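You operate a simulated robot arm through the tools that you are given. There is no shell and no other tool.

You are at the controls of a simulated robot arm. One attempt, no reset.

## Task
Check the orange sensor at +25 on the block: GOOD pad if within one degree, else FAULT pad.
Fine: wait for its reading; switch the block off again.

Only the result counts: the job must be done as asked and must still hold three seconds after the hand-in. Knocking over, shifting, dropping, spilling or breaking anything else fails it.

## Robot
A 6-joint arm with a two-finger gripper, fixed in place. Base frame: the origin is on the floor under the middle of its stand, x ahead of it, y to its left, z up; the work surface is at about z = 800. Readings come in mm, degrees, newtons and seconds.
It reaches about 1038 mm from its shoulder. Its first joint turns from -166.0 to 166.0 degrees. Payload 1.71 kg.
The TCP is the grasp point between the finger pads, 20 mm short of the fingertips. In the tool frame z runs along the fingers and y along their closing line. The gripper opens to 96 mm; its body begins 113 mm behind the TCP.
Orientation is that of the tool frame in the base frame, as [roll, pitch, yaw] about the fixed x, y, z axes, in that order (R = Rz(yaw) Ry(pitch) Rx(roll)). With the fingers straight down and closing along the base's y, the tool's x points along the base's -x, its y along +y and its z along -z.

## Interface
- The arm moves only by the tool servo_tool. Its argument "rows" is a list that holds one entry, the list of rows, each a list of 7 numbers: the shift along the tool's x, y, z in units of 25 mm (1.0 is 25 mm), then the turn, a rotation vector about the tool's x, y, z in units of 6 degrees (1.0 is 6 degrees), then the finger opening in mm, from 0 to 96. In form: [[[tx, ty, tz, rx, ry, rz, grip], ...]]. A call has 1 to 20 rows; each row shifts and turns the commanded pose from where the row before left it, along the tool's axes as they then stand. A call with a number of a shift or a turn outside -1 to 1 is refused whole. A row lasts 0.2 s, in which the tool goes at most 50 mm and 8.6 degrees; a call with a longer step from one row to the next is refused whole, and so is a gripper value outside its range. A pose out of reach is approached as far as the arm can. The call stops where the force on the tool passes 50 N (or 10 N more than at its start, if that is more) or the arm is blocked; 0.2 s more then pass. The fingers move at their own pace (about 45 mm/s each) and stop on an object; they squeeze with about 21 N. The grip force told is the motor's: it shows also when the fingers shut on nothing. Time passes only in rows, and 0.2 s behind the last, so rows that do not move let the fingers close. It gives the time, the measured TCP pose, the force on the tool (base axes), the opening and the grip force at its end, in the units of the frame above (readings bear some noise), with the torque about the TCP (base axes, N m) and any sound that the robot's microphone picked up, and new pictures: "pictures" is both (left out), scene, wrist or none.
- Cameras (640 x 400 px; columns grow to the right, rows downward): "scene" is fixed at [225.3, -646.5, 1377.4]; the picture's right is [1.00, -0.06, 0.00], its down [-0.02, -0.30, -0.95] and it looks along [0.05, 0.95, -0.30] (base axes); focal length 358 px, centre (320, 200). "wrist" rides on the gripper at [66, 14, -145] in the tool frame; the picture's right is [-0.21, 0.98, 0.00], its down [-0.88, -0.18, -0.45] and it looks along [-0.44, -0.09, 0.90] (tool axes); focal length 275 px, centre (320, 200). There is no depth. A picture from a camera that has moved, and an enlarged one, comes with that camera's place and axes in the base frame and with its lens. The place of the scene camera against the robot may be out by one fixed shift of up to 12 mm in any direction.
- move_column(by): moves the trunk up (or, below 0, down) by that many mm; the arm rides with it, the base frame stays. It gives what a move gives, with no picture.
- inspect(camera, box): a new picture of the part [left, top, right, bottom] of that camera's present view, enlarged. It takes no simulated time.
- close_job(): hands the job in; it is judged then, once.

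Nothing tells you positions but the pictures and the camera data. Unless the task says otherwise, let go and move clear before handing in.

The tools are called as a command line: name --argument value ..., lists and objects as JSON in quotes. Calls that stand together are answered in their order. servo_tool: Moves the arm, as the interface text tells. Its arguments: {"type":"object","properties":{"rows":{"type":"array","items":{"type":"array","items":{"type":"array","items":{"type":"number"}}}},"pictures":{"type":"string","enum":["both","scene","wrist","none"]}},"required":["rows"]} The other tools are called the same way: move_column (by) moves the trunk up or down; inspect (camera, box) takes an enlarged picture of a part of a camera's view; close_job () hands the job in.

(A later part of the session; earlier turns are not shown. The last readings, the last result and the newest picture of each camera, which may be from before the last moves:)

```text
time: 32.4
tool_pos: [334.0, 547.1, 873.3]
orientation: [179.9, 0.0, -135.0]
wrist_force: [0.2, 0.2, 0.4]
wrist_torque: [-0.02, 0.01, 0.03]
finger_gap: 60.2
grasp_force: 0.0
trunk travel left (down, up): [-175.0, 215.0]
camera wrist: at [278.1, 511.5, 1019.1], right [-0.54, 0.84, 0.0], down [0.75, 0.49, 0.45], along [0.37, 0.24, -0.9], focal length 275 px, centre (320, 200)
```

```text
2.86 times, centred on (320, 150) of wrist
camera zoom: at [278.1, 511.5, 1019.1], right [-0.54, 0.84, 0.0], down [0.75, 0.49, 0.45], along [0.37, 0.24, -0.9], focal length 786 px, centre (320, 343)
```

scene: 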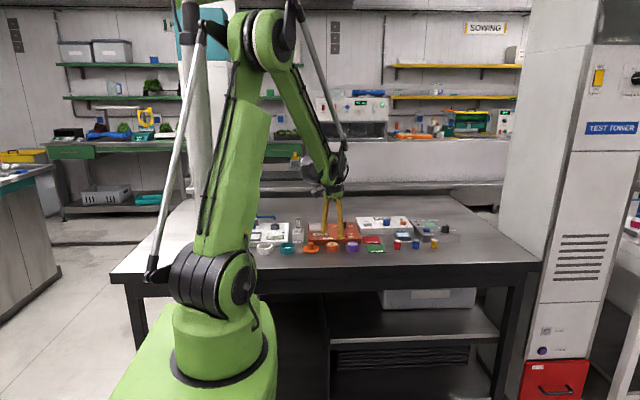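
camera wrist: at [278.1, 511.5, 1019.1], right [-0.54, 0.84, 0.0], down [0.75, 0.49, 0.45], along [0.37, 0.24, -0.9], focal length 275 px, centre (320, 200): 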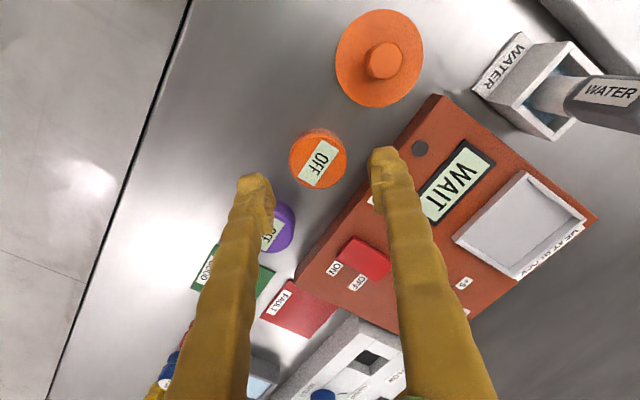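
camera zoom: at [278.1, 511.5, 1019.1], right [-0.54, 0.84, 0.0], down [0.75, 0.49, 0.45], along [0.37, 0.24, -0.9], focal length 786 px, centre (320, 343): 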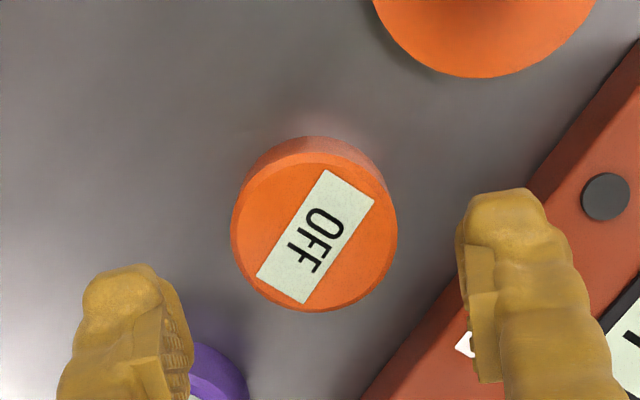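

The clearances look fine with a slightly narrower opening (54 mm). I'll apply a ~2 mm centring correction and descend to z≈834.

servo_tool --rows '[[[0.08, -0.035, 0, 0, 0, 0, 54], [0, 0, 0, 0, 0, 0, 54], [0, 0, 0.4, 0, 0, 0, 54], [0, 0, 0.4, 0, 0, 0, 54], [0, 0, 0.4, 0, 0, 0, 54], [0, 0, 0.37, 0, 0, 0, 54], [0, 0, 0, 0, 0, 0, 54]]]'

inspect --camera "scene" --box '[290, 200, 386, 260]'

inspect --camera "wrist" --box '[220, 100, 420, 240]'

```text
time: 34.0
tool_pos: [333.0, 546.2, 835.8]
orientation: [179.9, 0.1, -135.1]
wrist_force: [-0.4, 0.1, -0.1]
wrist_torque: [0.02, 0.01, 0.02]
finger_gap: 54.1
grasp_force: 0.2
trunk travel left (down, up): [-175.0, 215.0]
camera wrist: at [276.9, 509.8, 980.5], right [-0.54, 0.84, 0.0], down [0.75, 0.49, 0.45], along [0.37, 0.24, -0.9], focal length 275 px, centre (320, 200)
```

scene: 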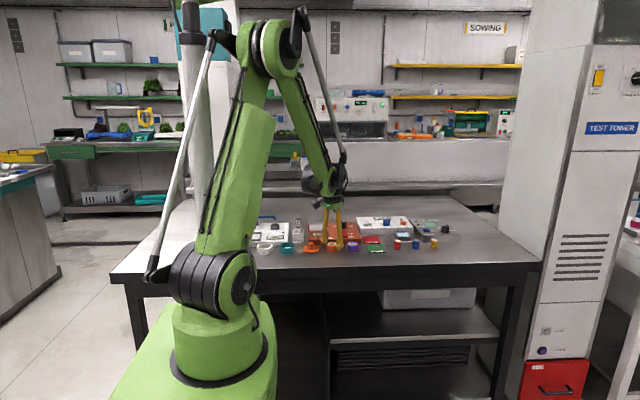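
wrist: 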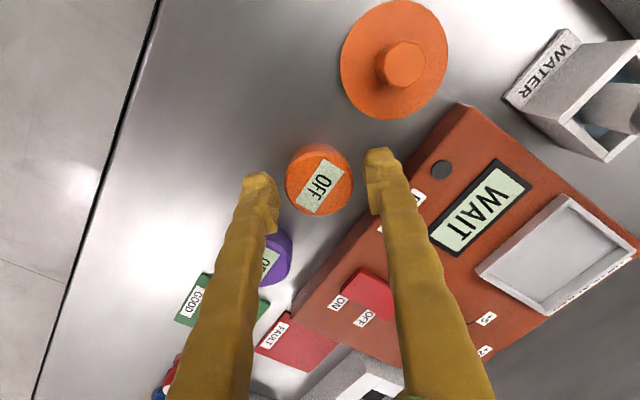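

```text
6.67 times, centred on (338, 230) of scene
camera zoom: at [225.3, -646.5, 1377.4], right [1.0, -0.06, 0.0], down [-0.02, -0.3, -0.95], along [0.05, 0.95, -0.3], focal length 2386 px, centre (200, 0)
```

zoom: 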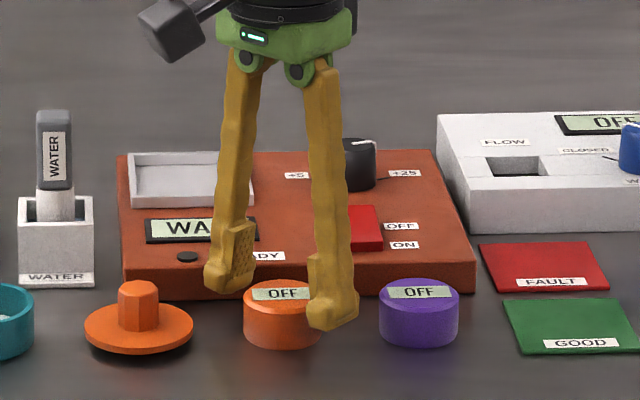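

```text
2.86 times, centred on (320, 170) of wrist
camera zoom: at [276.9, 509.8, 980.5], right [-0.54, 0.84, 0.0], down [0.75, 0.49, 0.45], along [0.37, 0.24, -0.9], focal length 786 px, centre (320, 286)
```

zoom: 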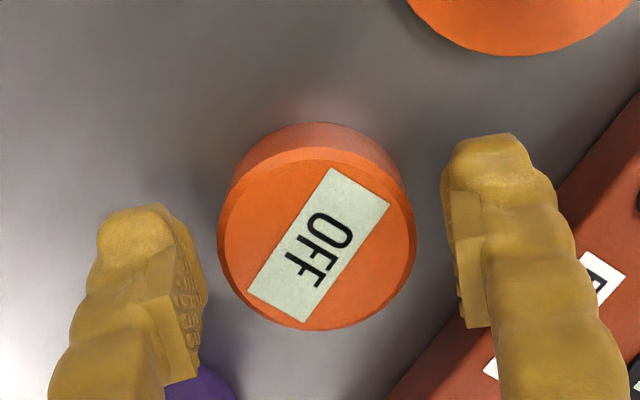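

The TCP is exactly over the sensor. I'll go 2.5 mm lower, close, and lift a little.

servo_tool --rows '[[[0, 0, 0.1, 0, 0, 0, 54], [0, 0, 0, 0, 0, 0, 20], [0, 0, 0, 0, 0, 0, 20], [0, 0, 0, 0, 0, 0, 20], [0, 0, 0, 0, 0, 0, 20], [0, 0, -0.4, 0, 0, 0, 20], [0, 0, -0.6, 0, 0, 0, 20], [0, 0, -0.8, 0, 0, 0, 20], [0, 0, -0.8, 0, 0, 0, 20], [0, 0, 0, 0, 0, 0, 20]]]'

inspect --camera "scene" --box '[290, 180, 386, 250]'

```text
time: 36.2
tool_pos: [334.3, 547.1, 897.6]
orientation: [179.9, 0.1, -135.1]
wrist_force: [-0.1, 0.0, -0.6]
wrist_torque: [0.03, 0.03, 0.0]
finger_gap: 20.0
grasp_force: 0.0
trunk travel left (down, up): [-175.0, 215.0]
camera wrist: at [277.3, 509.9, 1043.8], right [-0.54, 0.84, 0.0], down [0.75, 0.49, 0.45], along [0.37, 0.24, -0.9], focal length 275 px, centre (320, 200)
```

scene: 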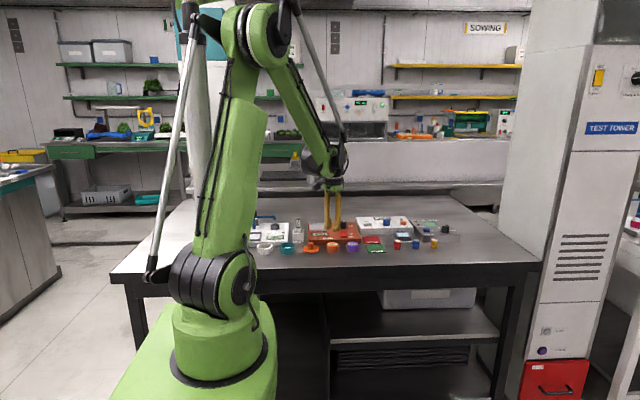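
wrist: 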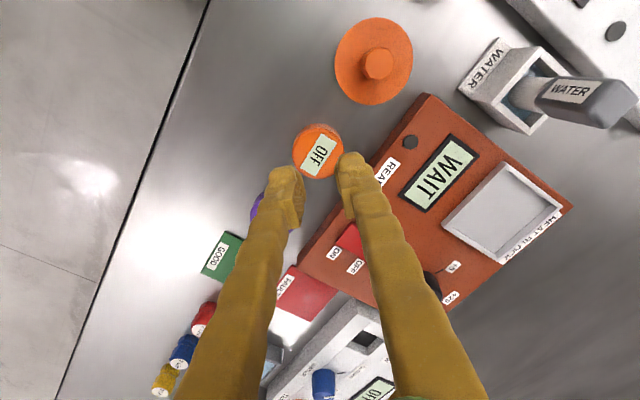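

```text
5.71 times, centred on (338, 215) of scene
camera zoom: at [225.3, -646.5, 1377.4], right [1.0, -0.06, 0.0], down [-0.02, -0.3, -0.95], along [0.05, 0.95, -0.3], focal length 2045 px, centre (217, 114)
```

zoom: 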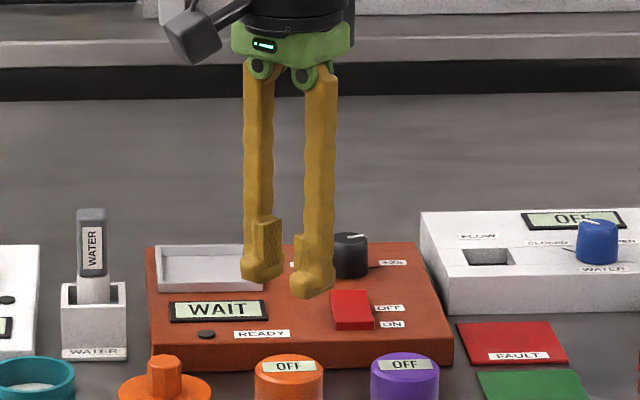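

The grip slipped: the fingers closed above the sensor's side and it stayed on the table. The pads sit further from the tips than I assumed, so I need to go lower. I'll check the sensor's position and the finger shape first.

inspect --camera "wrist" --box '[240, 90, 400, 210]'

inspect --camera "scene" --box '[318, 205, 358, 255]'

inspect --camera "scene" --box '[316, 192, 356, 237]'

```text
3.33 times, centred on (320, 150) of wrist
camera zoom: at [277.3, 509.9, 1043.8], right [-0.54, 0.84, 0.0], down [0.75, 0.49, 0.45], along [0.37, 0.24, -0.9], focal length 918 px, centre (320, 367)
```

zoom: 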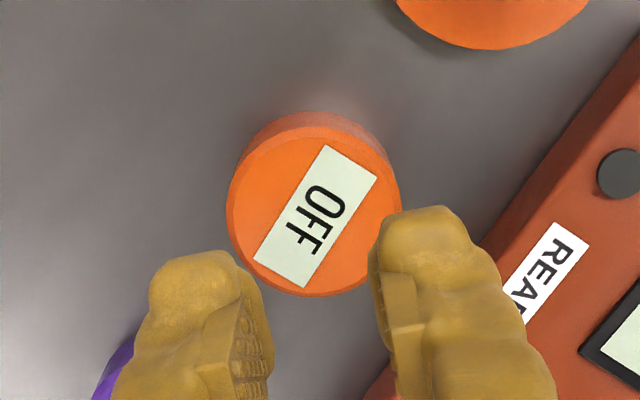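

```text
8.00 times, centred on (338, 230) of scene
camera zoom: at [225.3, -646.5, 1377.4], right [1.0, -0.06, 0.0], down [-0.02, -0.3, -0.95], along [0.05, 0.95, -0.3], focal length 2863 px, centre (176, -40)
```

zoom: 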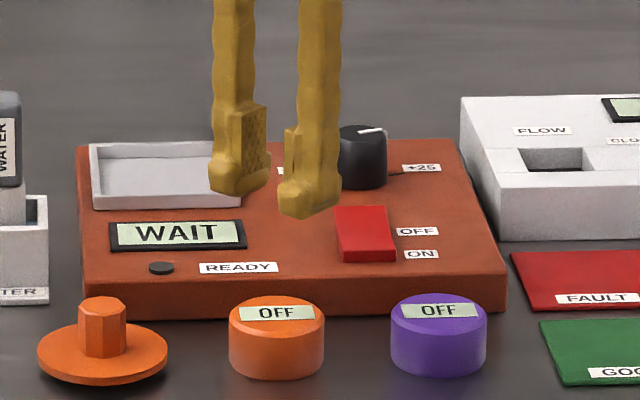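

```text
8.89 times, centred on (336, 214) of scene
camera zoom: at [225.3, -646.5, 1377.4], right [1.0, -0.06, 0.0], down [-0.02, -0.3, -0.95], along [0.05, 0.95, -0.3], focal length 3181 px, centre (178, 71)
```

zoom: 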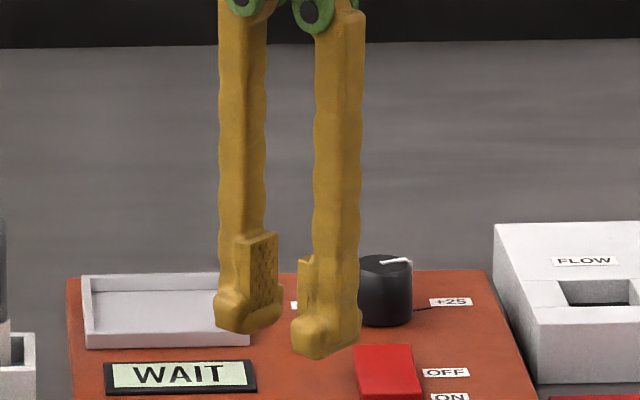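

The sensor hasn't moved, at about (334.5, 546). The pads end about 10 mm above the fingertips, so I'll redo the grip with the TCP at z≈826.

servo_tool --rows '[[[0.03, -0.04, 0, 0, 0, 0, 54], [0, 0, 0, 0, 0, 0, 54], [0, 0, 0.8, 0, 0, 0, 54], [0, 0, 0.8, 0, 0, 0, 54], [0, 0, 0.6, 0, 0, 0, 54], [0, 0, 0.4, 0, 0, 0, 54], [0, 0, 0.24, 0, 0, 0, 54], [0, 0, 0, 0, 0, 0, 54]]]'

inspect --camera "scene" --box '[300, 210, 364, 255]'

inspect --camera "wrist" --box '[220, 100, 420, 240]'

```text
time: 38.0
tool_pos: [333.7, 545.5, 825.9]
orientation: [179.9, 0.1, -135.1]
wrist_force: [0.2, 0.3, 0.3]
wrist_torque: [0.03, 0.02, 0.02]
finger_gap: 54.1
grasp_force: 0.1
trunk travel left (down, up): [-175.0, 215.0]
camera wrist: at [277.3, 508.8, 971.8], right [-0.54, 0.84, 0.0], down [0.75, 0.49, 0.45], along [0.37, 0.24, -0.9], focal length 275 px, centre (320, 200)
```

scene: 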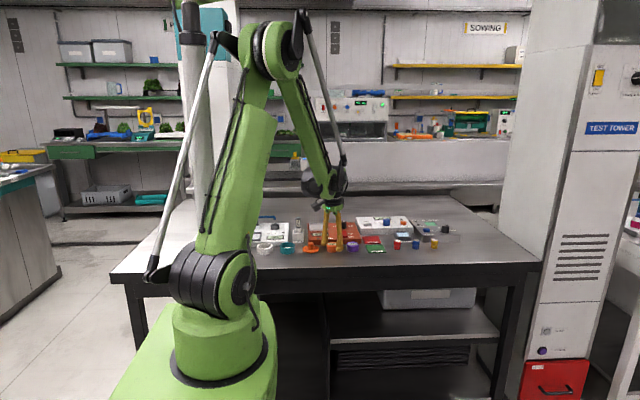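
wrist: 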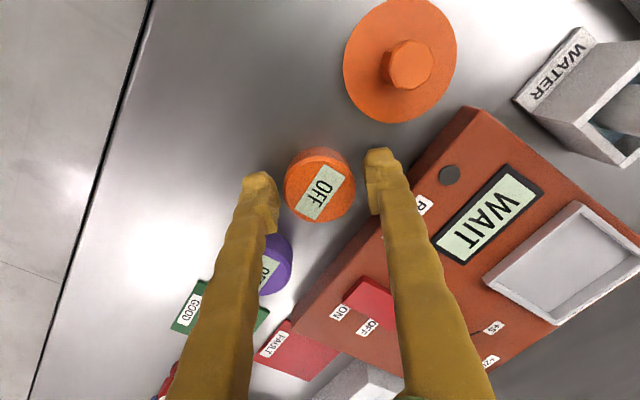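

```text
8.89 times, centred on (332, 232) of scene
camera zoom: at [225.3, -646.5, 1377.4], right [1.0, -0.06, 0.0], down [-0.02, -0.3, -0.95], along [0.05, 0.95, -0.3], focal length 3181 px, centre (213, -89)
```

zoom: 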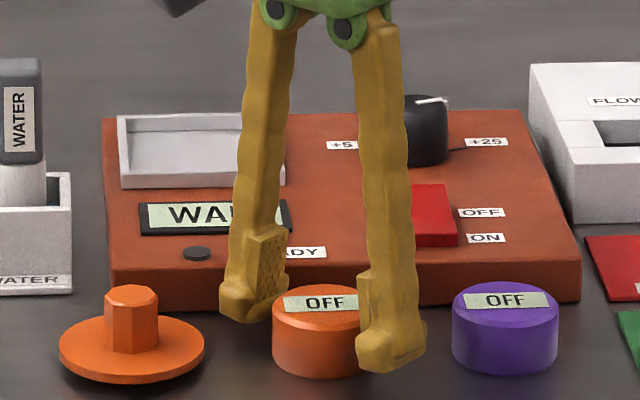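

```text
2.86 times, centred on (320, 170) of wrist
camera zoom: at [277.3, 508.8, 971.8], right [-0.54, 0.84, 0.0], down [0.75, 0.49, 0.45], along [0.37, 0.24, -0.9], focal length 786 px, centre (320, 286)
```

zoom: 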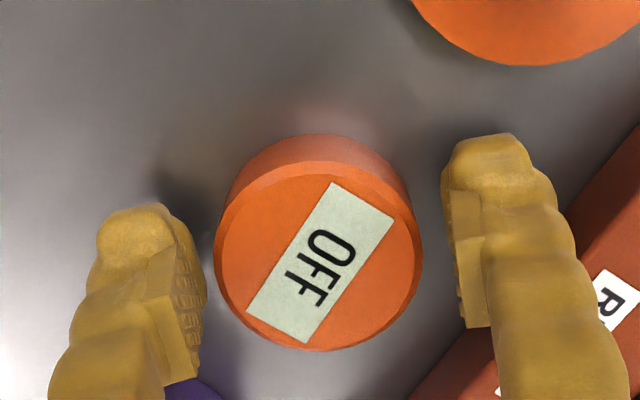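

The fingers straddle the sensor at the right height. I'll close and check the grip before lifting.

servo_tool --rows '[[[0, 0, 0, 0, 0, 0, 20], [0, 0, 0, 0, 0, 0, 20], [0, 0, 0, 0, 0, 0, 20], [0, 0, 0, 0, 0, 0, 20]]]' --pictures "wrist"

```text
time: 39.0
tool_pos: [334.0, 545.5, 825.9]
orientation: [179.9, 0.2, -135.0]
wrist_force: [-1.0, 0.3, 0.1]
wrist_torque: [0.01, 0.0, -0.01]
finger_gap: 40.9
grasp_force: 21.6
trunk travel left (down, up): [-175.0, 215.0]
camera wrist: at [277.2, 508.8, 971.9], right [-0.54, 0.84, 0.0], down [0.75, 0.49, 0.45], along [0.37, 0.24, -0.9], focal length 275 px, centre (320, 200)
```

wrist: 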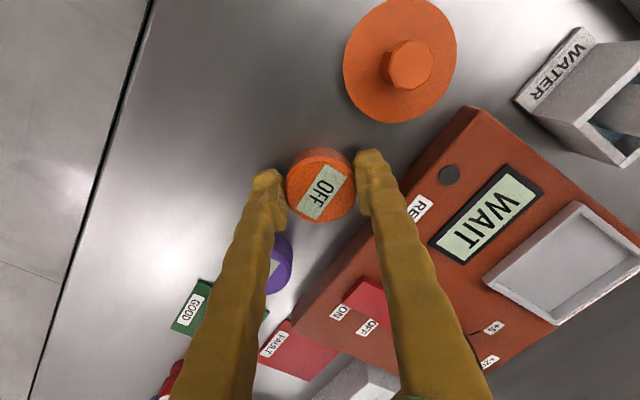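

The grip is firm at 41 mm. I'll lift it clear and carry it over to the tray centre at about (292, 715).

servo_tool --rows '[[[0, 0, -0.3, 0, 0, 0, 20], [0, 0, -0.6, 0, 0, 0, 20], [0, 0, -0.8, 0, 0, 0, 20], [0, 0, -0.8, 0, 0, 0, 20], [0, 0, -0.8, 0, 0, 0, 20], [0, 0, -0.7, 0, 0, 0, 20], [0, 0, 0, 0, 0, 0, 20]]]'

```text
time: 40.6
tool_pos: [333.4, 544.3, 927.8]
orientation: [180.0, 0.1, -135.1]
wrist_force: [-0.6, 0.6, -1.0]
wrist_torque: [-0.01, -0.04, 0.04]
finger_gap: 41.2
grasp_force: 20.5
trunk travel left (down, up): [-175.0, 215.0]
camera wrist: at [277.1, 508.1, 1072.5], right [-0.54, 0.84, 0.0], down [0.75, 0.49, 0.45], along [0.37, 0.24, -0.9], focal length 275 px, centre (320, 200)
```

scene: 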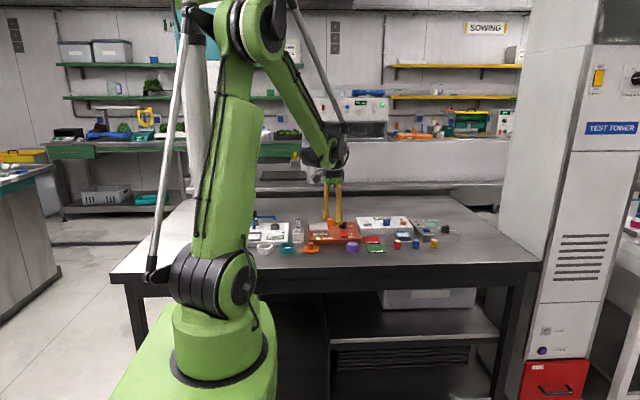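
wrist: 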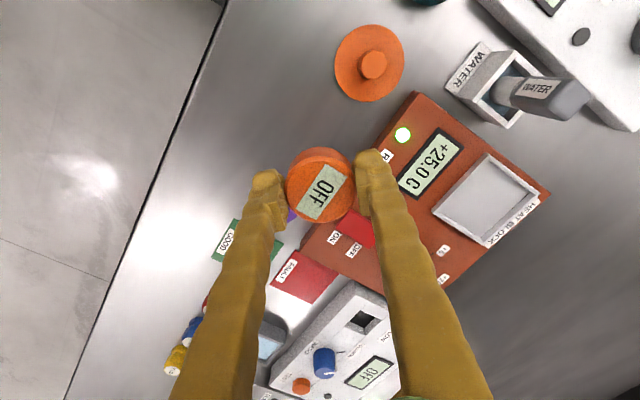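

The sensor is lifted, and the block now shows +25.0 C with its READY lamp lit. I'm carrying the sensor over the tray.

servo_tool --rows '[[[-0.7, 0.7, 0, 0, 0, 0, 20], [-0.8, 0.8, 0, 0, 0, 0, 20], [-0.8, 0.8, 0, 0, 0, 0, 20], [-0.8, 0.8, 0, 0, 0, 0, 20], [-0.8, 0.8, 0, 0, 0, 0, 20], [-0.8, 0.8, 0, 0, 0, 0, 20], [0.4, 0.8, 0, 0, 0, 0, 20], [0.68, 0.5, 0, 0, 0, 0, 20], [0, 0, 0, 0, 0, 0, 20], [0, 0, 0, 0, 0, 0, 20]]]'

inspect --camera "scene" --box '[290, 180, 386, 250]'

inspect --camera "wrist" --box '[220, 100, 420, 240]'

```text
time: 42.8
tool_pos: [292.6, 715.0, 925.8]
orientation: [179.9, 0.2, -135.1]
wrist_force: [0.2, -0.3, -1.0]
wrist_torque: [0.01, -0.02, 0.03]
finger_gap: 41.1
grasp_force: 21.0
trunk travel left (down, up): [-175.0, 215.0]
camera wrist: at [236.1, 678.4, 1072.1], right [-0.54, 0.84, 0.0], down [0.75, 0.49, 0.45], along [0.37, 0.24, -0.9], focal length 275 px, centre (320, 200)
```

scene: 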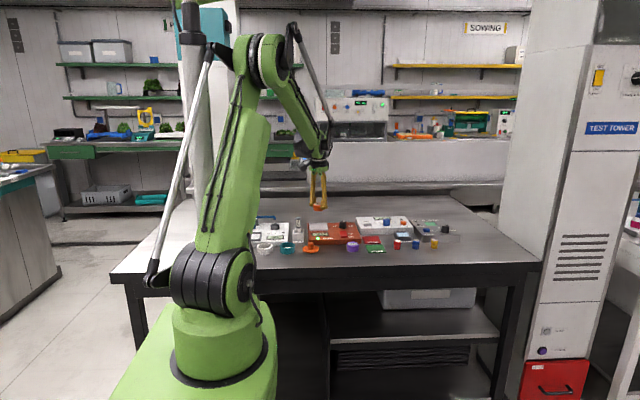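
wrist: 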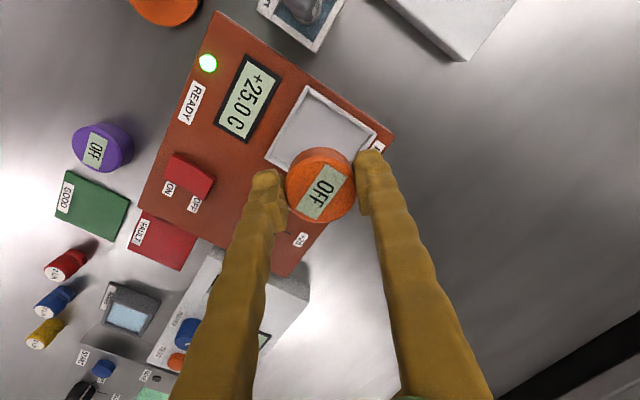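

```text
5.71 times, centred on (338, 215) of scene
camera zoom: at [225.3, -646.5, 1377.4], right [1.0, -0.06, 0.0], down [-0.02, -0.3, -0.95], along [0.05, 0.95, -0.3], focal length 2045 px, centre (217, 114)
```

zoom: 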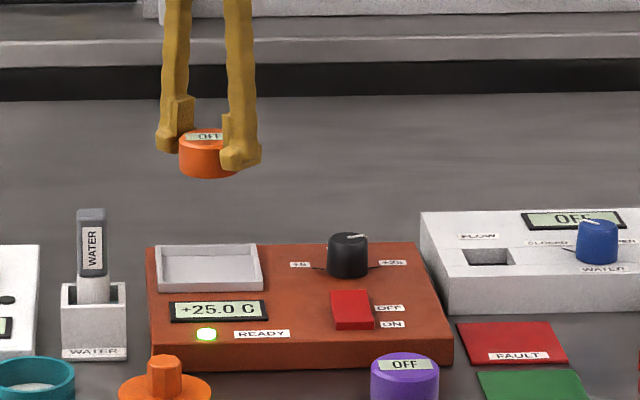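

```text
2.86 times, centred on (320, 170) of wrist
camera zoom: at [236.1, 678.4, 1072.1], right [-0.54, 0.84, 0.0], down [0.75, 0.49, 0.45], along [0.37, 0.24, -0.9], focal length 786 px, centre (320, 286)
```

zoom: 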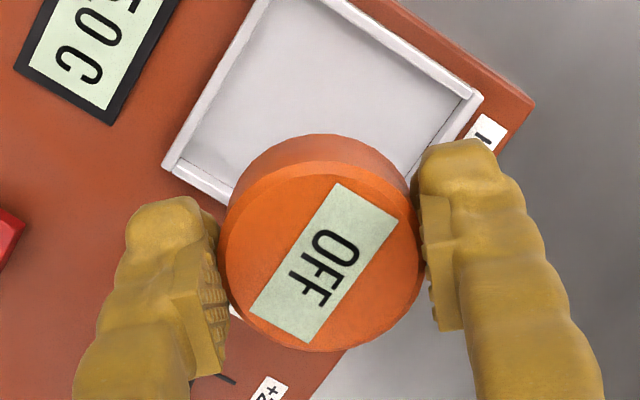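

The TCP is over the tray centre, and the tray measures x 256–328, y 678–752. I'll descend to just above it.

servo_tool --rows '[[[0, 0, 0.7, 0, 0, 0, 20], [0, 0, 0.7, 0, 0, 0, 20], [0, 0, 0.6, 0, 0, 0, 20], [0, 0, 0.4, 0, 0, 0, 20], [0, 0, 0.2, 0, 0, 0, 20], [0, 0, 0, 0, 0, 0, 20]]]'

inspect --camera "scene" --box '[300, 205, 348, 240]'

inspect --camera "wrist" --box '[220, 100, 420, 240]'

```text
time: 44.2
tool_pos: [291.0, 715.5, 862.0]
orientation: [179.9, 0.1, -135.1]
wrist_force: [-0.2, 0.1, 0.0]
wrist_torque: [-0.01, 0.02, 0.0]
finger_gap: 41.2
grasp_force: 20.7
trunk travel left (down, up): [-175.0, 215.0]
camera wrist: at [235.1, 678.5, 1007.5], right [-0.54, 0.84, 0.0], down [0.75, 0.49, 0.45], along [0.37, 0.24, -0.9], focal length 275 px, centre (320, 200)
```

scene: 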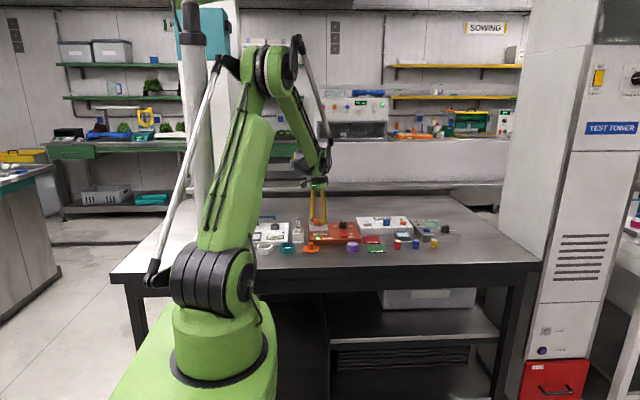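
wrist: 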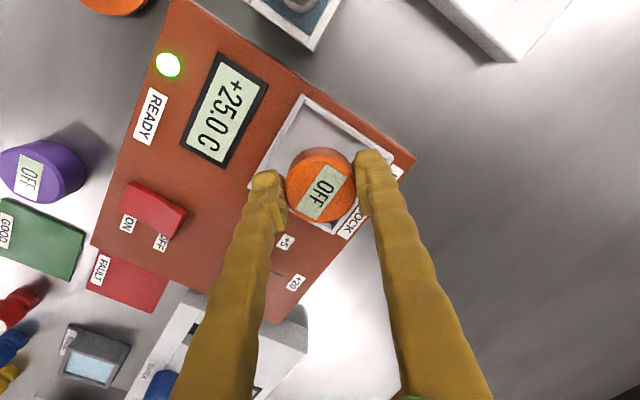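

```text
11.43 times, centred on (324, 222) of scene
camera zoom: at [225.3, -646.5, 1377.4], right [1.0, -0.06, 0.0], down [-0.02, -0.3, -0.95], along [0.05, 0.95, -0.3], focal length 4089 px, centre (274, -57)
```

zoom: 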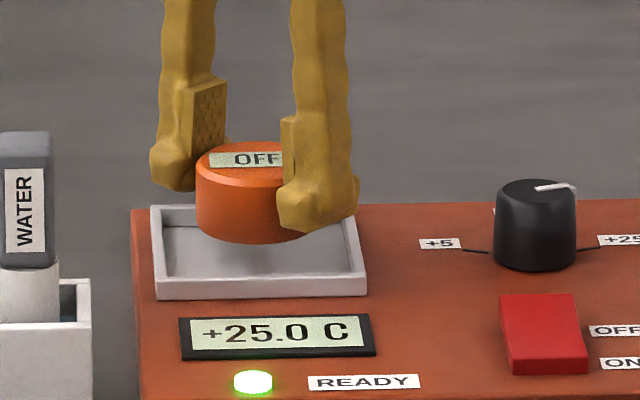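

```text
2.86 times, centred on (320, 170) of wrist
camera zoom: at [235.1, 678.5, 1007.5], right [-0.54, 0.84, 0.0], down [0.75, 0.49, 0.45], along [0.37, 0.24, -0.9], focal length 786 px, centre (320, 286)
```

zoom: 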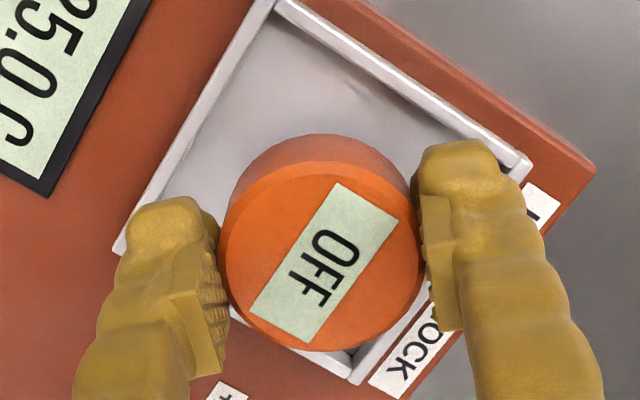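

The sensor hovers over the tray centre. I'll lower in small steps and watch the force.

servo_tool --rows '[[[0, 0, 0.12, 0, 0, 0, 20], [0, 0, 0.12, 0, 0, 0, 20], [0, 0, 0.06, 0, 0, 0, 20], [0, 0, 0, 0, 0, 0, 20]]]' --pictures "none"

inspect --camera "scene" --box '[300, 205, 348, 240]'

```text
time: 45.2
tool_pos: [291.3, 715.4, 854.0]
orientation: [180.0, 0.2, -135.1]
wrist_force: [-0.1, 0.5, -0.3]
wrist_torque: [0.0, -0.01, -0.02]
finger_gap: 40.9
grasp_force: 21.1
trunk travel left (down, up): [-175.0, 215.0]
```

```text
11.43 times, centred on (324, 222) of scene
camera zoom: at [225.3, -646.5, 1377.4], right [1.0, -0.06, 0.0], down [-0.02, -0.3, -0.95], along [0.05, 0.95, -0.3], focal length 4089 px, centre (274, -57)
```

zoom: 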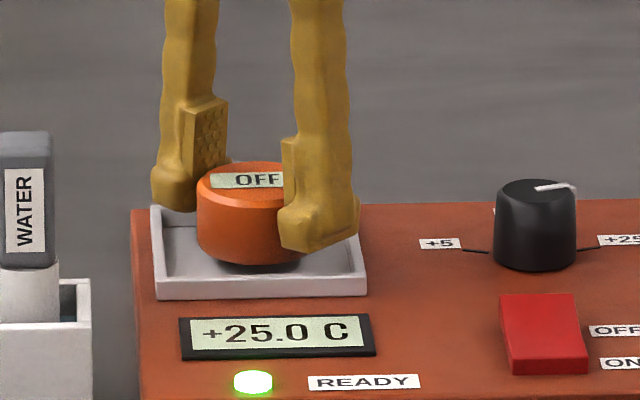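

There's no contact yet, so I'll continue in finer steps.

servo_tool --rows '[[[0, 0, 0.05, 0, 0, 0, 20], [0, 0, 0.05, 0, 0, 0, 20], [0, 0, 0, 0, 0, 0, 20]]]' --pictures "none"

inspect --camera "scene" --box '[300, 205, 348, 240]'

```text
time: 46.0
tool_pos: [291.9, 715.4, 852.1]
orientation: [179.9, 0.1, -135.1]
wrist_force: [-0.5, 0.4, -0.4]
wrist_torque: [-0.04, -0.02, 0.01]
finger_gap: 41.2
grasp_force: 20.4
trunk travel left (down, up): [-175.0, 215.0]
```

```text
11.43 times, centred on (324, 222) of scene
camera zoom: at [225.3, -646.5, 1377.4], right [1.0, -0.06, 0.0], down [-0.02, -0.3, -0.95], along [0.05, 0.95, -0.3], focal length 4089 px, centre (274, -57)
```

zoom: 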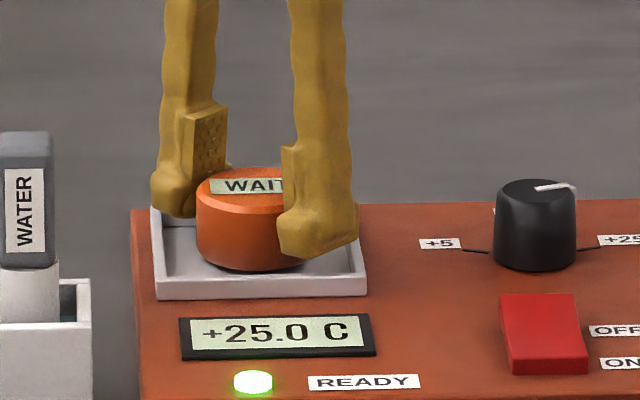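

The sensor now shows WAIT, so it senses the block. I'll lower slightly more until it seats.

servo_tool --rows '[[[0, 0, 0.04, 0, 0, 0, 20], [0, 0, 0.04, 0, 0, 0, 20], [0, 0, 0, 0, 0, 0, 20]]]' --pictures "none"

inspect --camera "scene" --box '[300, 205, 348, 240]'

```text
time: 46.8
tool_pos: [290.0, 714.7, 850.5]
orientation: [179.9, 0.1, -135.1]
wrist_force: [0.5, -0.4, -0.5]
wrist_torque: [-0.04, -0.04, 0.03]
finger_gap: 41.1
grasp_force: 21.1
trunk travel left (down, up): [-175.0, 215.0]
```

```text
11.43 times, centred on (324, 222) of scene
camera zoom: at [225.3, -646.5, 1377.4], right [1.0, -0.06, 0.0], down [-0.02, -0.3, -0.95], along [0.05, 0.95, -0.3], focal length 4089 px, centre (274, -57)
```

zoom: 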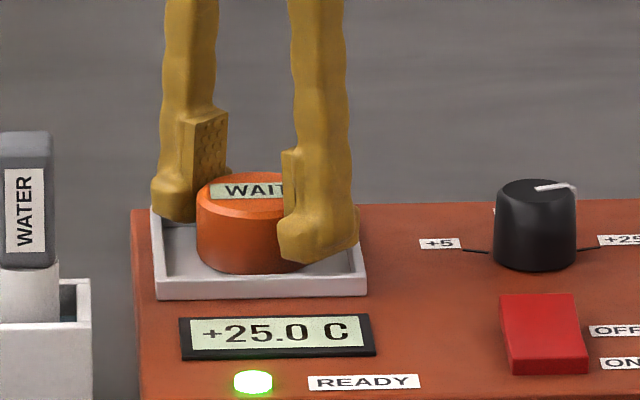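

servo_tool --rows '[[[0, 0, 0.04, 0, 0, 0, 20], [0, 0, 0.02, 0, 0, 0, 20], [0, 0, 0, 0, 0, 0, 20]]]' --pictures "wrist"

inspect --camera "scene" --box '[300, 205, 348, 240]'

inspect --camera "wrist" --box '[220, 100, 420, 240]'

```text
time: 47.6
tool_pos: [291.1, 716.3, 849.1]
orientation: [179.8, 0.1, -135.2]
wrist_force: [0.1, -0.2, 0.4]
wrist_torque: [0.0, -0.01, 0.0]
finger_gap: 41.4
grasp_force: 20.4
trunk travel left (down, up): [-175.0, 215.0]
camera wrist: at [235.4, 678.9, 993.9], right [-0.54, 0.84, 0.0], down [0.75, 0.49, 0.45], along [0.37, 0.24, -0.9], focal length 275 px, centre (320, 200)
```

wrist: 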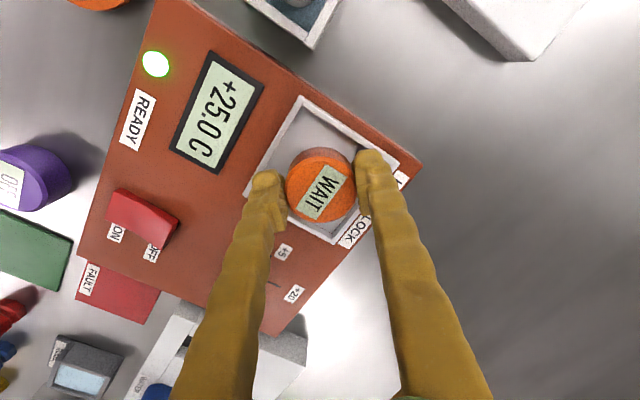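

```text
11.43 times, centred on (324, 222) of scene
camera zoom: at [225.3, -646.5, 1377.4], right [1.0, -0.06, 0.0], down [-0.02, -0.3, -0.95], along [0.05, 0.95, -0.3], focal length 4089 px, centre (274, -57)
```

zoom: 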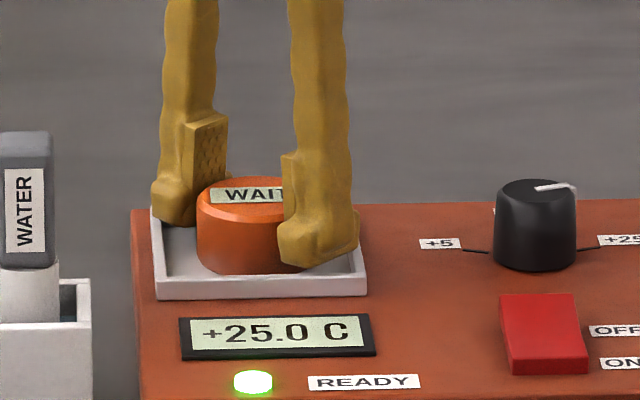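

```text
2.86 times, centred on (320, 170) of wrist
camera zoom: at [235.4, 678.9, 993.9], right [-0.54, 0.84, 0.0], down [0.75, 0.49, 0.45], along [0.37, 0.24, -0.9], focal length 786 px, centre (320, 286)
```

zoom: 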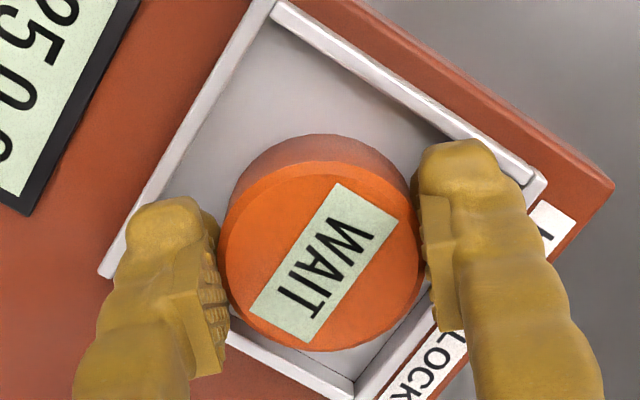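

servo_tool --rows '[[[0, 0, 0.04, 0, 0, 0, 20], [0, 0, 0, 0, 0, 0, 20], [0, 0, 0, 0, 0, 0, 20]]]' --pictures "none"

inspect --camera "scene" --box '[308, 208, 340, 232]'

```text
time: 48.4
tool_pos: [290.8, 714.8, 849.1]
orientation: [179.9, 0.1, -135.1]
wrist_force: [0.3, 6.0, 17.5]
wrist_torque: [0.16, -0.06, -0.01]
finger_gap: 41.0
grasp_force: 21.6
trunk travel left (down, up): [-175.0, 215.0]
```

```text
16.00 times, centred on (324, 220) of scene
camera zoom: at [225.3, -646.5, 1377.4], right [1.0, -0.06, 0.0], down [-0.02, -0.3, -0.95], along [0.05, 0.95, -0.3], focal length 5725 px, centre (256, -120)
```

zoom: 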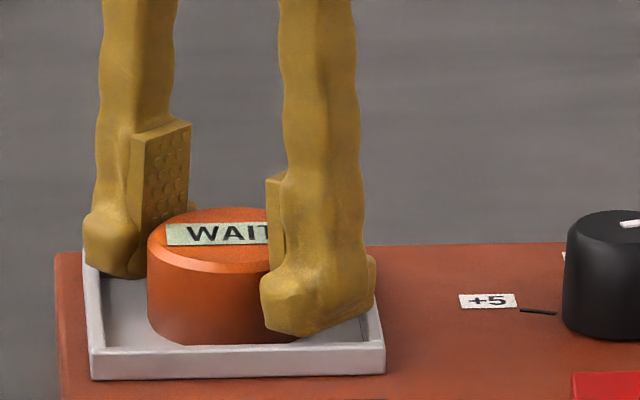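

Contact is at 17 N, so the sensor is seated. I'll ease the pressure, open only about 1 mm per side so the tips don't push the rim, then rise straight up.

servo_tool --rows '[[[0, 0, -0.03, 0, 0, 0, 20], [0, 0, 0, 0, 0, 0, 43.5], [0, 0, 0, 0, 0, 0, 43.5], [0, 0, 0, 0, 0, 0, 43.5], [0, 0, -0.1, 0, 0, 0, 43.5], [0, 0, -0.15, 0, 0, 0, 43.5], [0, 0, 0, 0, 0, 0, 43.5]]]'

inspect --camera "scene" --box '[308, 208, 340, 232]'

inspect --camera "wrist" --box '[220, 100, 420, 240]'

```text
time: 50.0
tool_pos: [292.2, 715.9, 855.1]
orientation: [179.8, 0.1, -135.2]
wrist_force: [0.0, -0.1, 0.5]
wrist_torque: [0.0, 0.03, 0.01]
finger_gap: 43.5
grasp_force: 0.1
trunk travel left (down, up): [-175.0, 215.0]
camera wrist: at [235.4, 678.7, 1000.1], right [-0.54, 0.84, 0.0], down [0.75, 0.49, 0.45], along [0.37, 0.24, -0.9], focal length 275 px, centre (320, 200)
```

scene: 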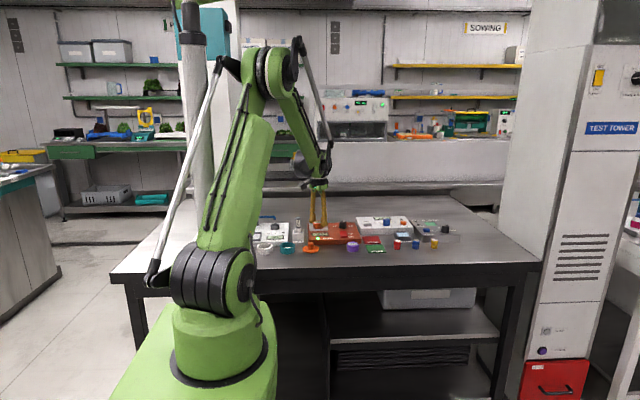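
wrist: 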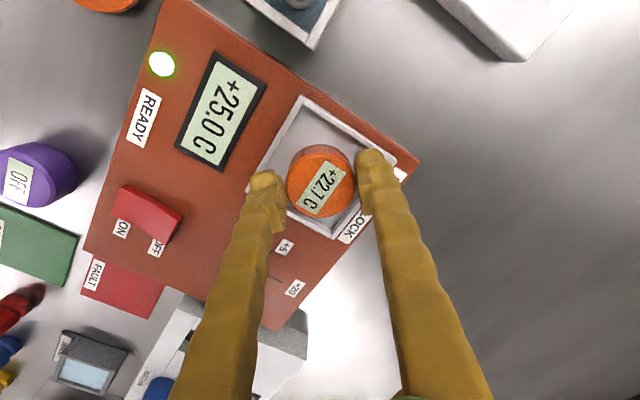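

```text
16.00 times, centred on (324, 220) of scene
camera zoom: at [225.3, -646.5, 1377.4], right [1.0, -0.06, 0.0], down [-0.02, -0.3, -0.95], along [0.05, 0.95, -0.3], focal length 5725 px, centre (256, -120)
```

zoom: 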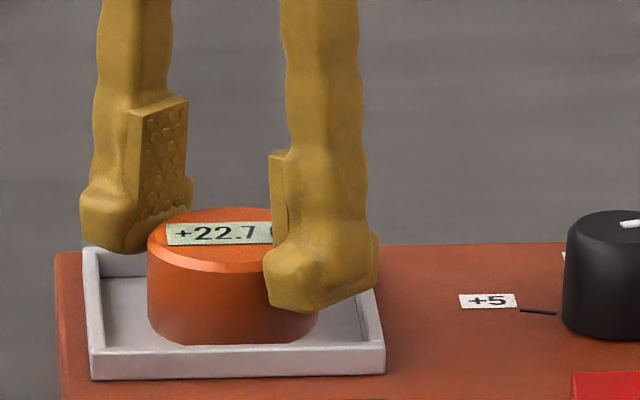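

```text
2.86 times, centred on (320, 170) of wrist
camera zoom: at [235.4, 678.7, 1000.1], right [-0.54, 0.84, 0.0], down [0.75, 0.49, 0.45], along [0.37, 0.24, -0.9], focal length 786 px, centre (320, 286)
```

zoom: 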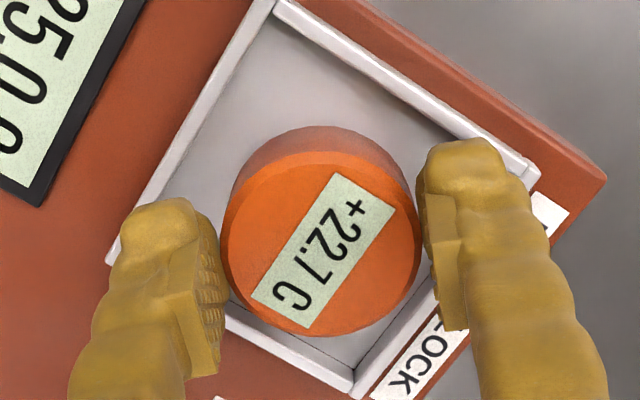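

The sensor shows +22.7 C against +25.0 C on the block. I'll rise clear and wait to see whether that reading is stable.

servo_tool --rows '[[[0, 0, -0.4, 0, 0, 0, 54], [0, 0, -0.6, 0, 0, 0, 60], [0, 0, -0.8, 0, 0, 0, 60], [0, 0, -0.8, 0, 0, 0, 60], [0, 0, 0, 0, 0, 0, 60], [0, 0, 0, 0, 0, 0, 60], [0, 0, 0, 0, 0, 0, 60], [0, 0, 0, 0, 0, 0, 60], [0, 0, 0, 0, 0, 0, 60], [0, 0, 0, 0, 0, 0, 60], [0, 0, 0, 0, 0, 0, 60], [0, 0, 0, 0, 0, 0, 60], [0, 0, 0, 0, 0, 0, 60], [0, 0, 0, 0, 0, 0, 60], [0, 0, 0, 0, 0, 0, 60], [0, 0, 0, 0, 0, 0, 60], [0, 0, 0, 0, 0, 0, 60], [0, 0, 0, 0, 0, 0, 60], [0, 0, 0, 0, 0, 0, 60], [0, 0, 0, 0, 0, 0, 60]]]'

inspect --camera "wrist" --box '[220, 100, 420, 240]'

inspect --camera "scene" --box '[300, 205, 348, 240]'

```text
time: 54.2
tool_pos: [292.5, 715.4, 920.5]
orientation: [179.9, 0.1, -135.0]
wrist_force: [-0.5, 0.8, 0.0]
wrist_torque: [0.01, 0.02, 0.03]
finger_gap: 59.7
grasp_force: 0.1
trunk travel left (down, up): [-175.0, 215.0]
camera wrist: at [235.8, 678.2, 1065.7], right [-0.54, 0.84, 0.0], down [0.75, 0.49, 0.45], along [0.37, 0.24, -0.9], focal length 275 px, centre (320, 200)
```

scene: 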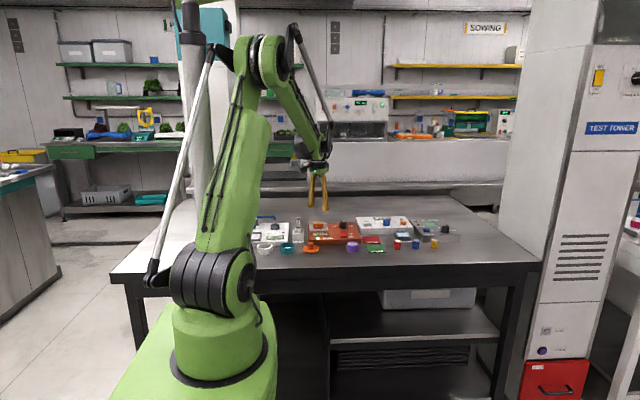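
wrist: 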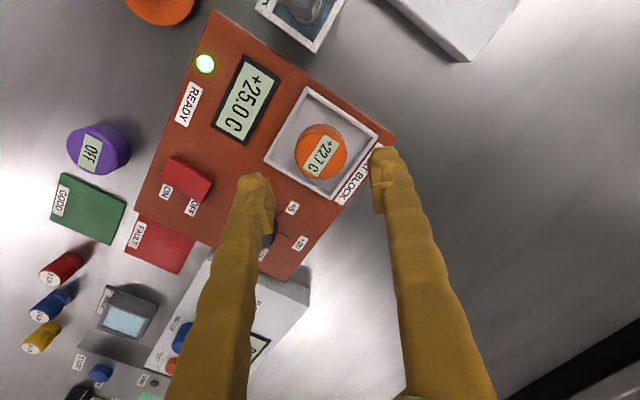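

```text
2.86 times, centred on (320, 170) of wrist
camera zoom: at [235.8, 678.2, 1065.7], right [-0.54, 0.84, 0.0], down [0.75, 0.49, 0.45], along [0.37, 0.24, -0.9], focal length 786 px, centre (320, 286)
```

zoom: 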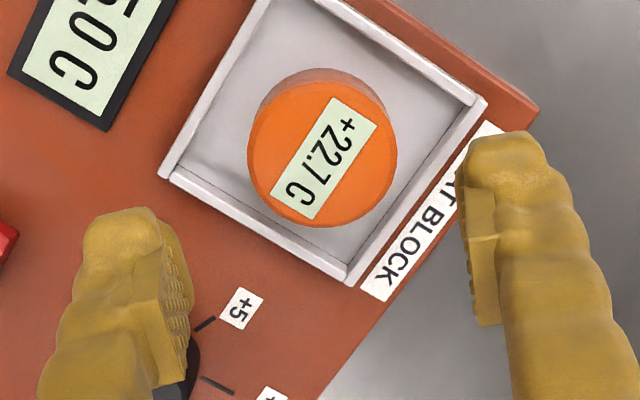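

```text
11.43 times, centred on (324, 222) of scene
camera zoom: at [225.3, -646.5, 1377.4], right [1.0, -0.06, 0.0], down [-0.02, -0.3, -0.95], along [0.05, 0.95, -0.3], focal length 4089 px, centre (274, -57)
```

zoom: 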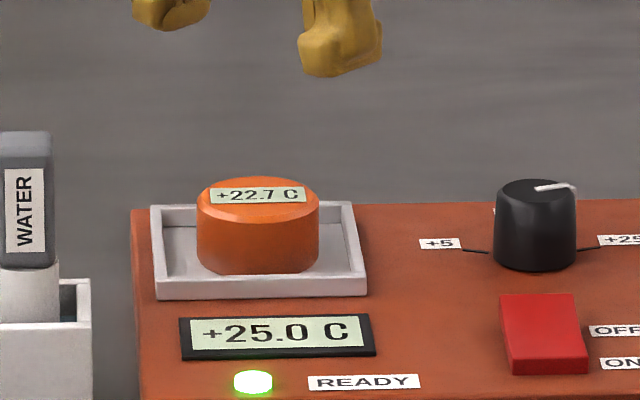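

The reading has held at +22.7 C for 4 s, which is 2.3° off, so the sensor belongs on FAULT. I'll narrow the fingers and descend again to pick it up, pausing above it to check alignment.

servo_tool --rows '[[[0.01, 0.036, 0, 0, 0, 0, 47], [0, 0, 0.6, 0, 0, 0, 47], [0, 0, 0.6, 0, 0, 0, 47], [0, 0, 0.5, 0, 0, 0, 47], [0, 0, 0.1, 0, 0, 0, 47], [0, 0, 0, 0, 0, 0, 47], [0, 0, 0, 0, 0, 0, 47]]]' --pictures "wrist"

inspect --camera "wrist" --box '[220, 100, 420, 240]'

inspect --camera "scene" --box '[300, 205, 348, 240]'

```text
time: 55.8
tool_pos: [289.5, 715.7, 875.4]
orientation: [179.8, 0.1, -135.1]
wrist_force: [-0.1, -0.3, -0.7]
wrist_torque: [0.0, 0.0, -0.04]
finger_gap: 47.0
grasp_force: 0.0
trunk travel left (down, up): [-175.0, 215.0]
camera wrist: at [234.6, 679.4, 1020.0], right [-0.54, 0.84, 0.0], down [0.75, 0.49, 0.45], along [0.37, 0.24, -0.9], focal length 275 px, centre (320, 200)
```

wrist: 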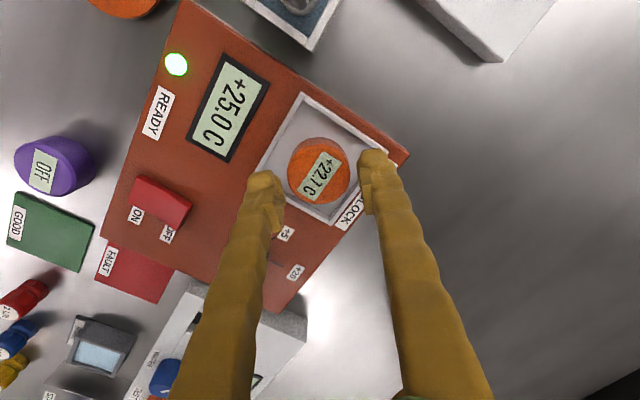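

```text
2.86 times, centred on (320, 170) of wrist
camera zoom: at [234.6, 679.4, 1020.0], right [-0.54, 0.84, 0.0], down [0.75, 0.49, 0.45], along [0.37, 0.24, -0.9], focal length 786 px, centre (320, 286)
```

zoom: 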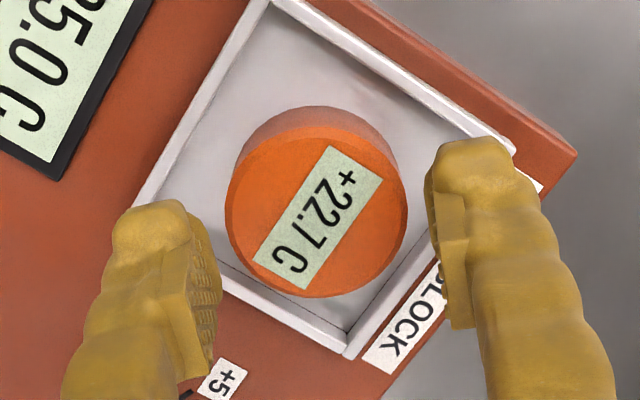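

```text
11.43 times, centred on (324, 222) of scene
camera zoom: at [225.3, -646.5, 1377.4], right [1.0, -0.06, 0.0], down [-0.02, -0.3, -0.95], along [0.05, 0.95, -0.3], focal length 4089 px, centre (274, -57)
```

zoom: 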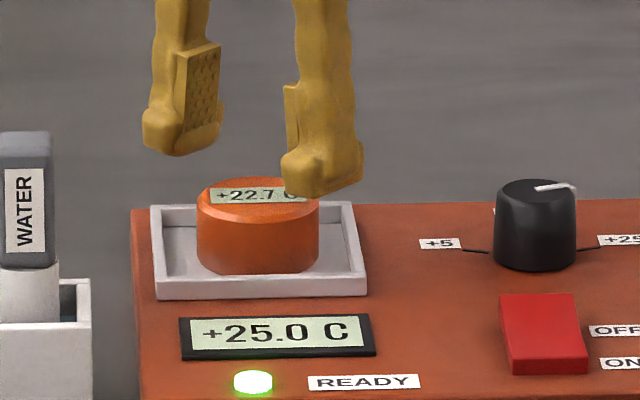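

It's aligned within 0.5 mm and the reading is still 22.7. I'll descend to grip height.

servo_tool --rows '[[[0, 0, 0.4, 0, 0, 0, 46], [0, 0, 0.3, 0, 0, 0, 46], [0, 0, 0.18, 0, 0, 0, 46], [0, 0, 0.09, 0, 0, 0, 46], [0, 0, 0, 0, 0, 0, 46]]]' --pictures "wrist"

inspect --camera "scene" --box '[308, 208, 340, 232]'

```text
time: 57.0
tool_pos: [290.1, 716.3, 849.9]
orientation: [179.9, 0.1, -135.1]
wrist_force: [0.2, 0.2, 0.9]
wrist_torque: [0.0, 0.0, -0.04]
finger_gap: 46.2
grasp_force: 0.0
trunk travel left (down, up): [-175.0, 215.0]
camera wrist: at [234.5, 679.1, 996.0], right [-0.54, 0.84, 0.0], down [0.75, 0.49, 0.45], along [0.37, 0.24, -0.9], focal length 275 px, centre (320, 200)
```

wrist: 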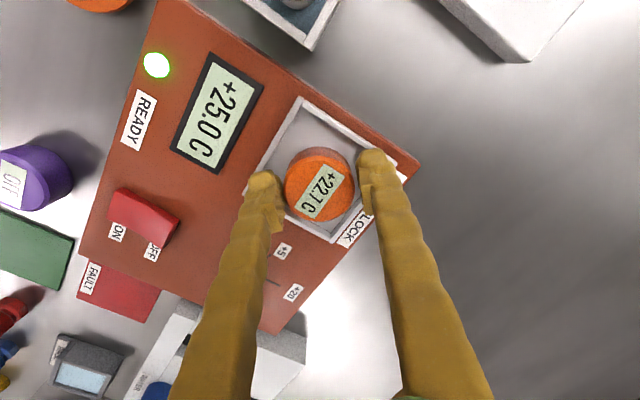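

```text
16.00 times, centred on (324, 220) of scene
camera zoom: at [225.3, -646.5, 1377.4], right [1.0, -0.06, 0.0], down [-0.02, -0.3, -0.95], along [0.05, 0.95, -0.3], focal length 5725 px, centre (256, -120)
```

zoom: 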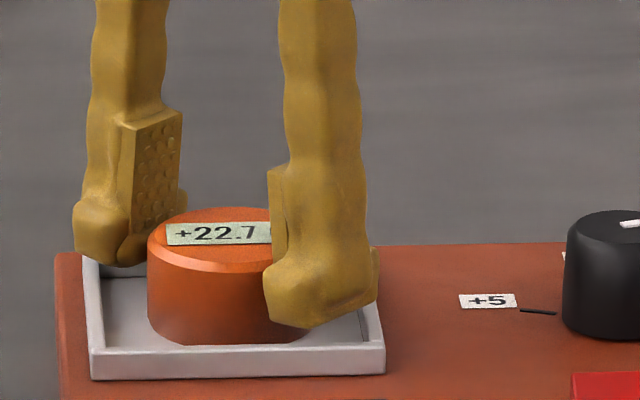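

There's no rim contact. I'll close and lift straight up.

servo_tool --rows '[[[0, 0, 0, 0, 0, 0, 20], [0, 0, 0, 0, 0, 0, 20], [0, 0, 0, 0, 0, 0, 20], [0, 0, 0, 0, 0, 0, 20]]]' --pictures "none"

inspect --camera "scene" --box '[308, 208, 340, 232]'

```text
time: 58.0
tool_pos: [290.3, 716.2, 850.5]
orientation: [179.9, 0.0, -135.1]
wrist_force: [0.0, -0.2, -0.3]
wrist_torque: [-0.01, 0.02, 0.01]
finger_gap: 41.3
grasp_force: 20.9
trunk travel left (down, up): [-175.0, 215.0]
```

```text
16.00 times, centred on (324, 220) of scene
camera zoom: at [225.3, -646.5, 1377.4], right [1.0, -0.06, 0.0], down [-0.02, -0.3, -0.95], along [0.05, 0.95, -0.3], focal length 5725 px, centre (256, -120)
```

zoom: 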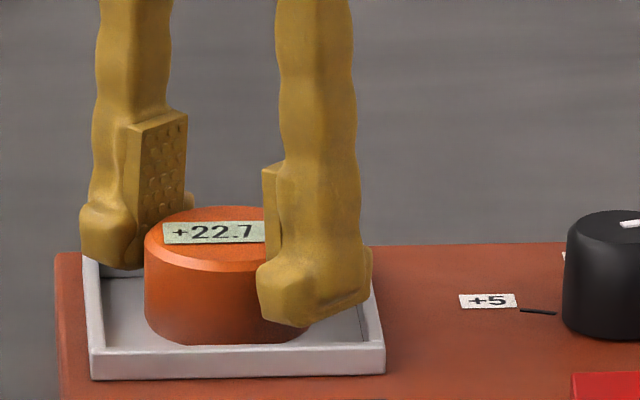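

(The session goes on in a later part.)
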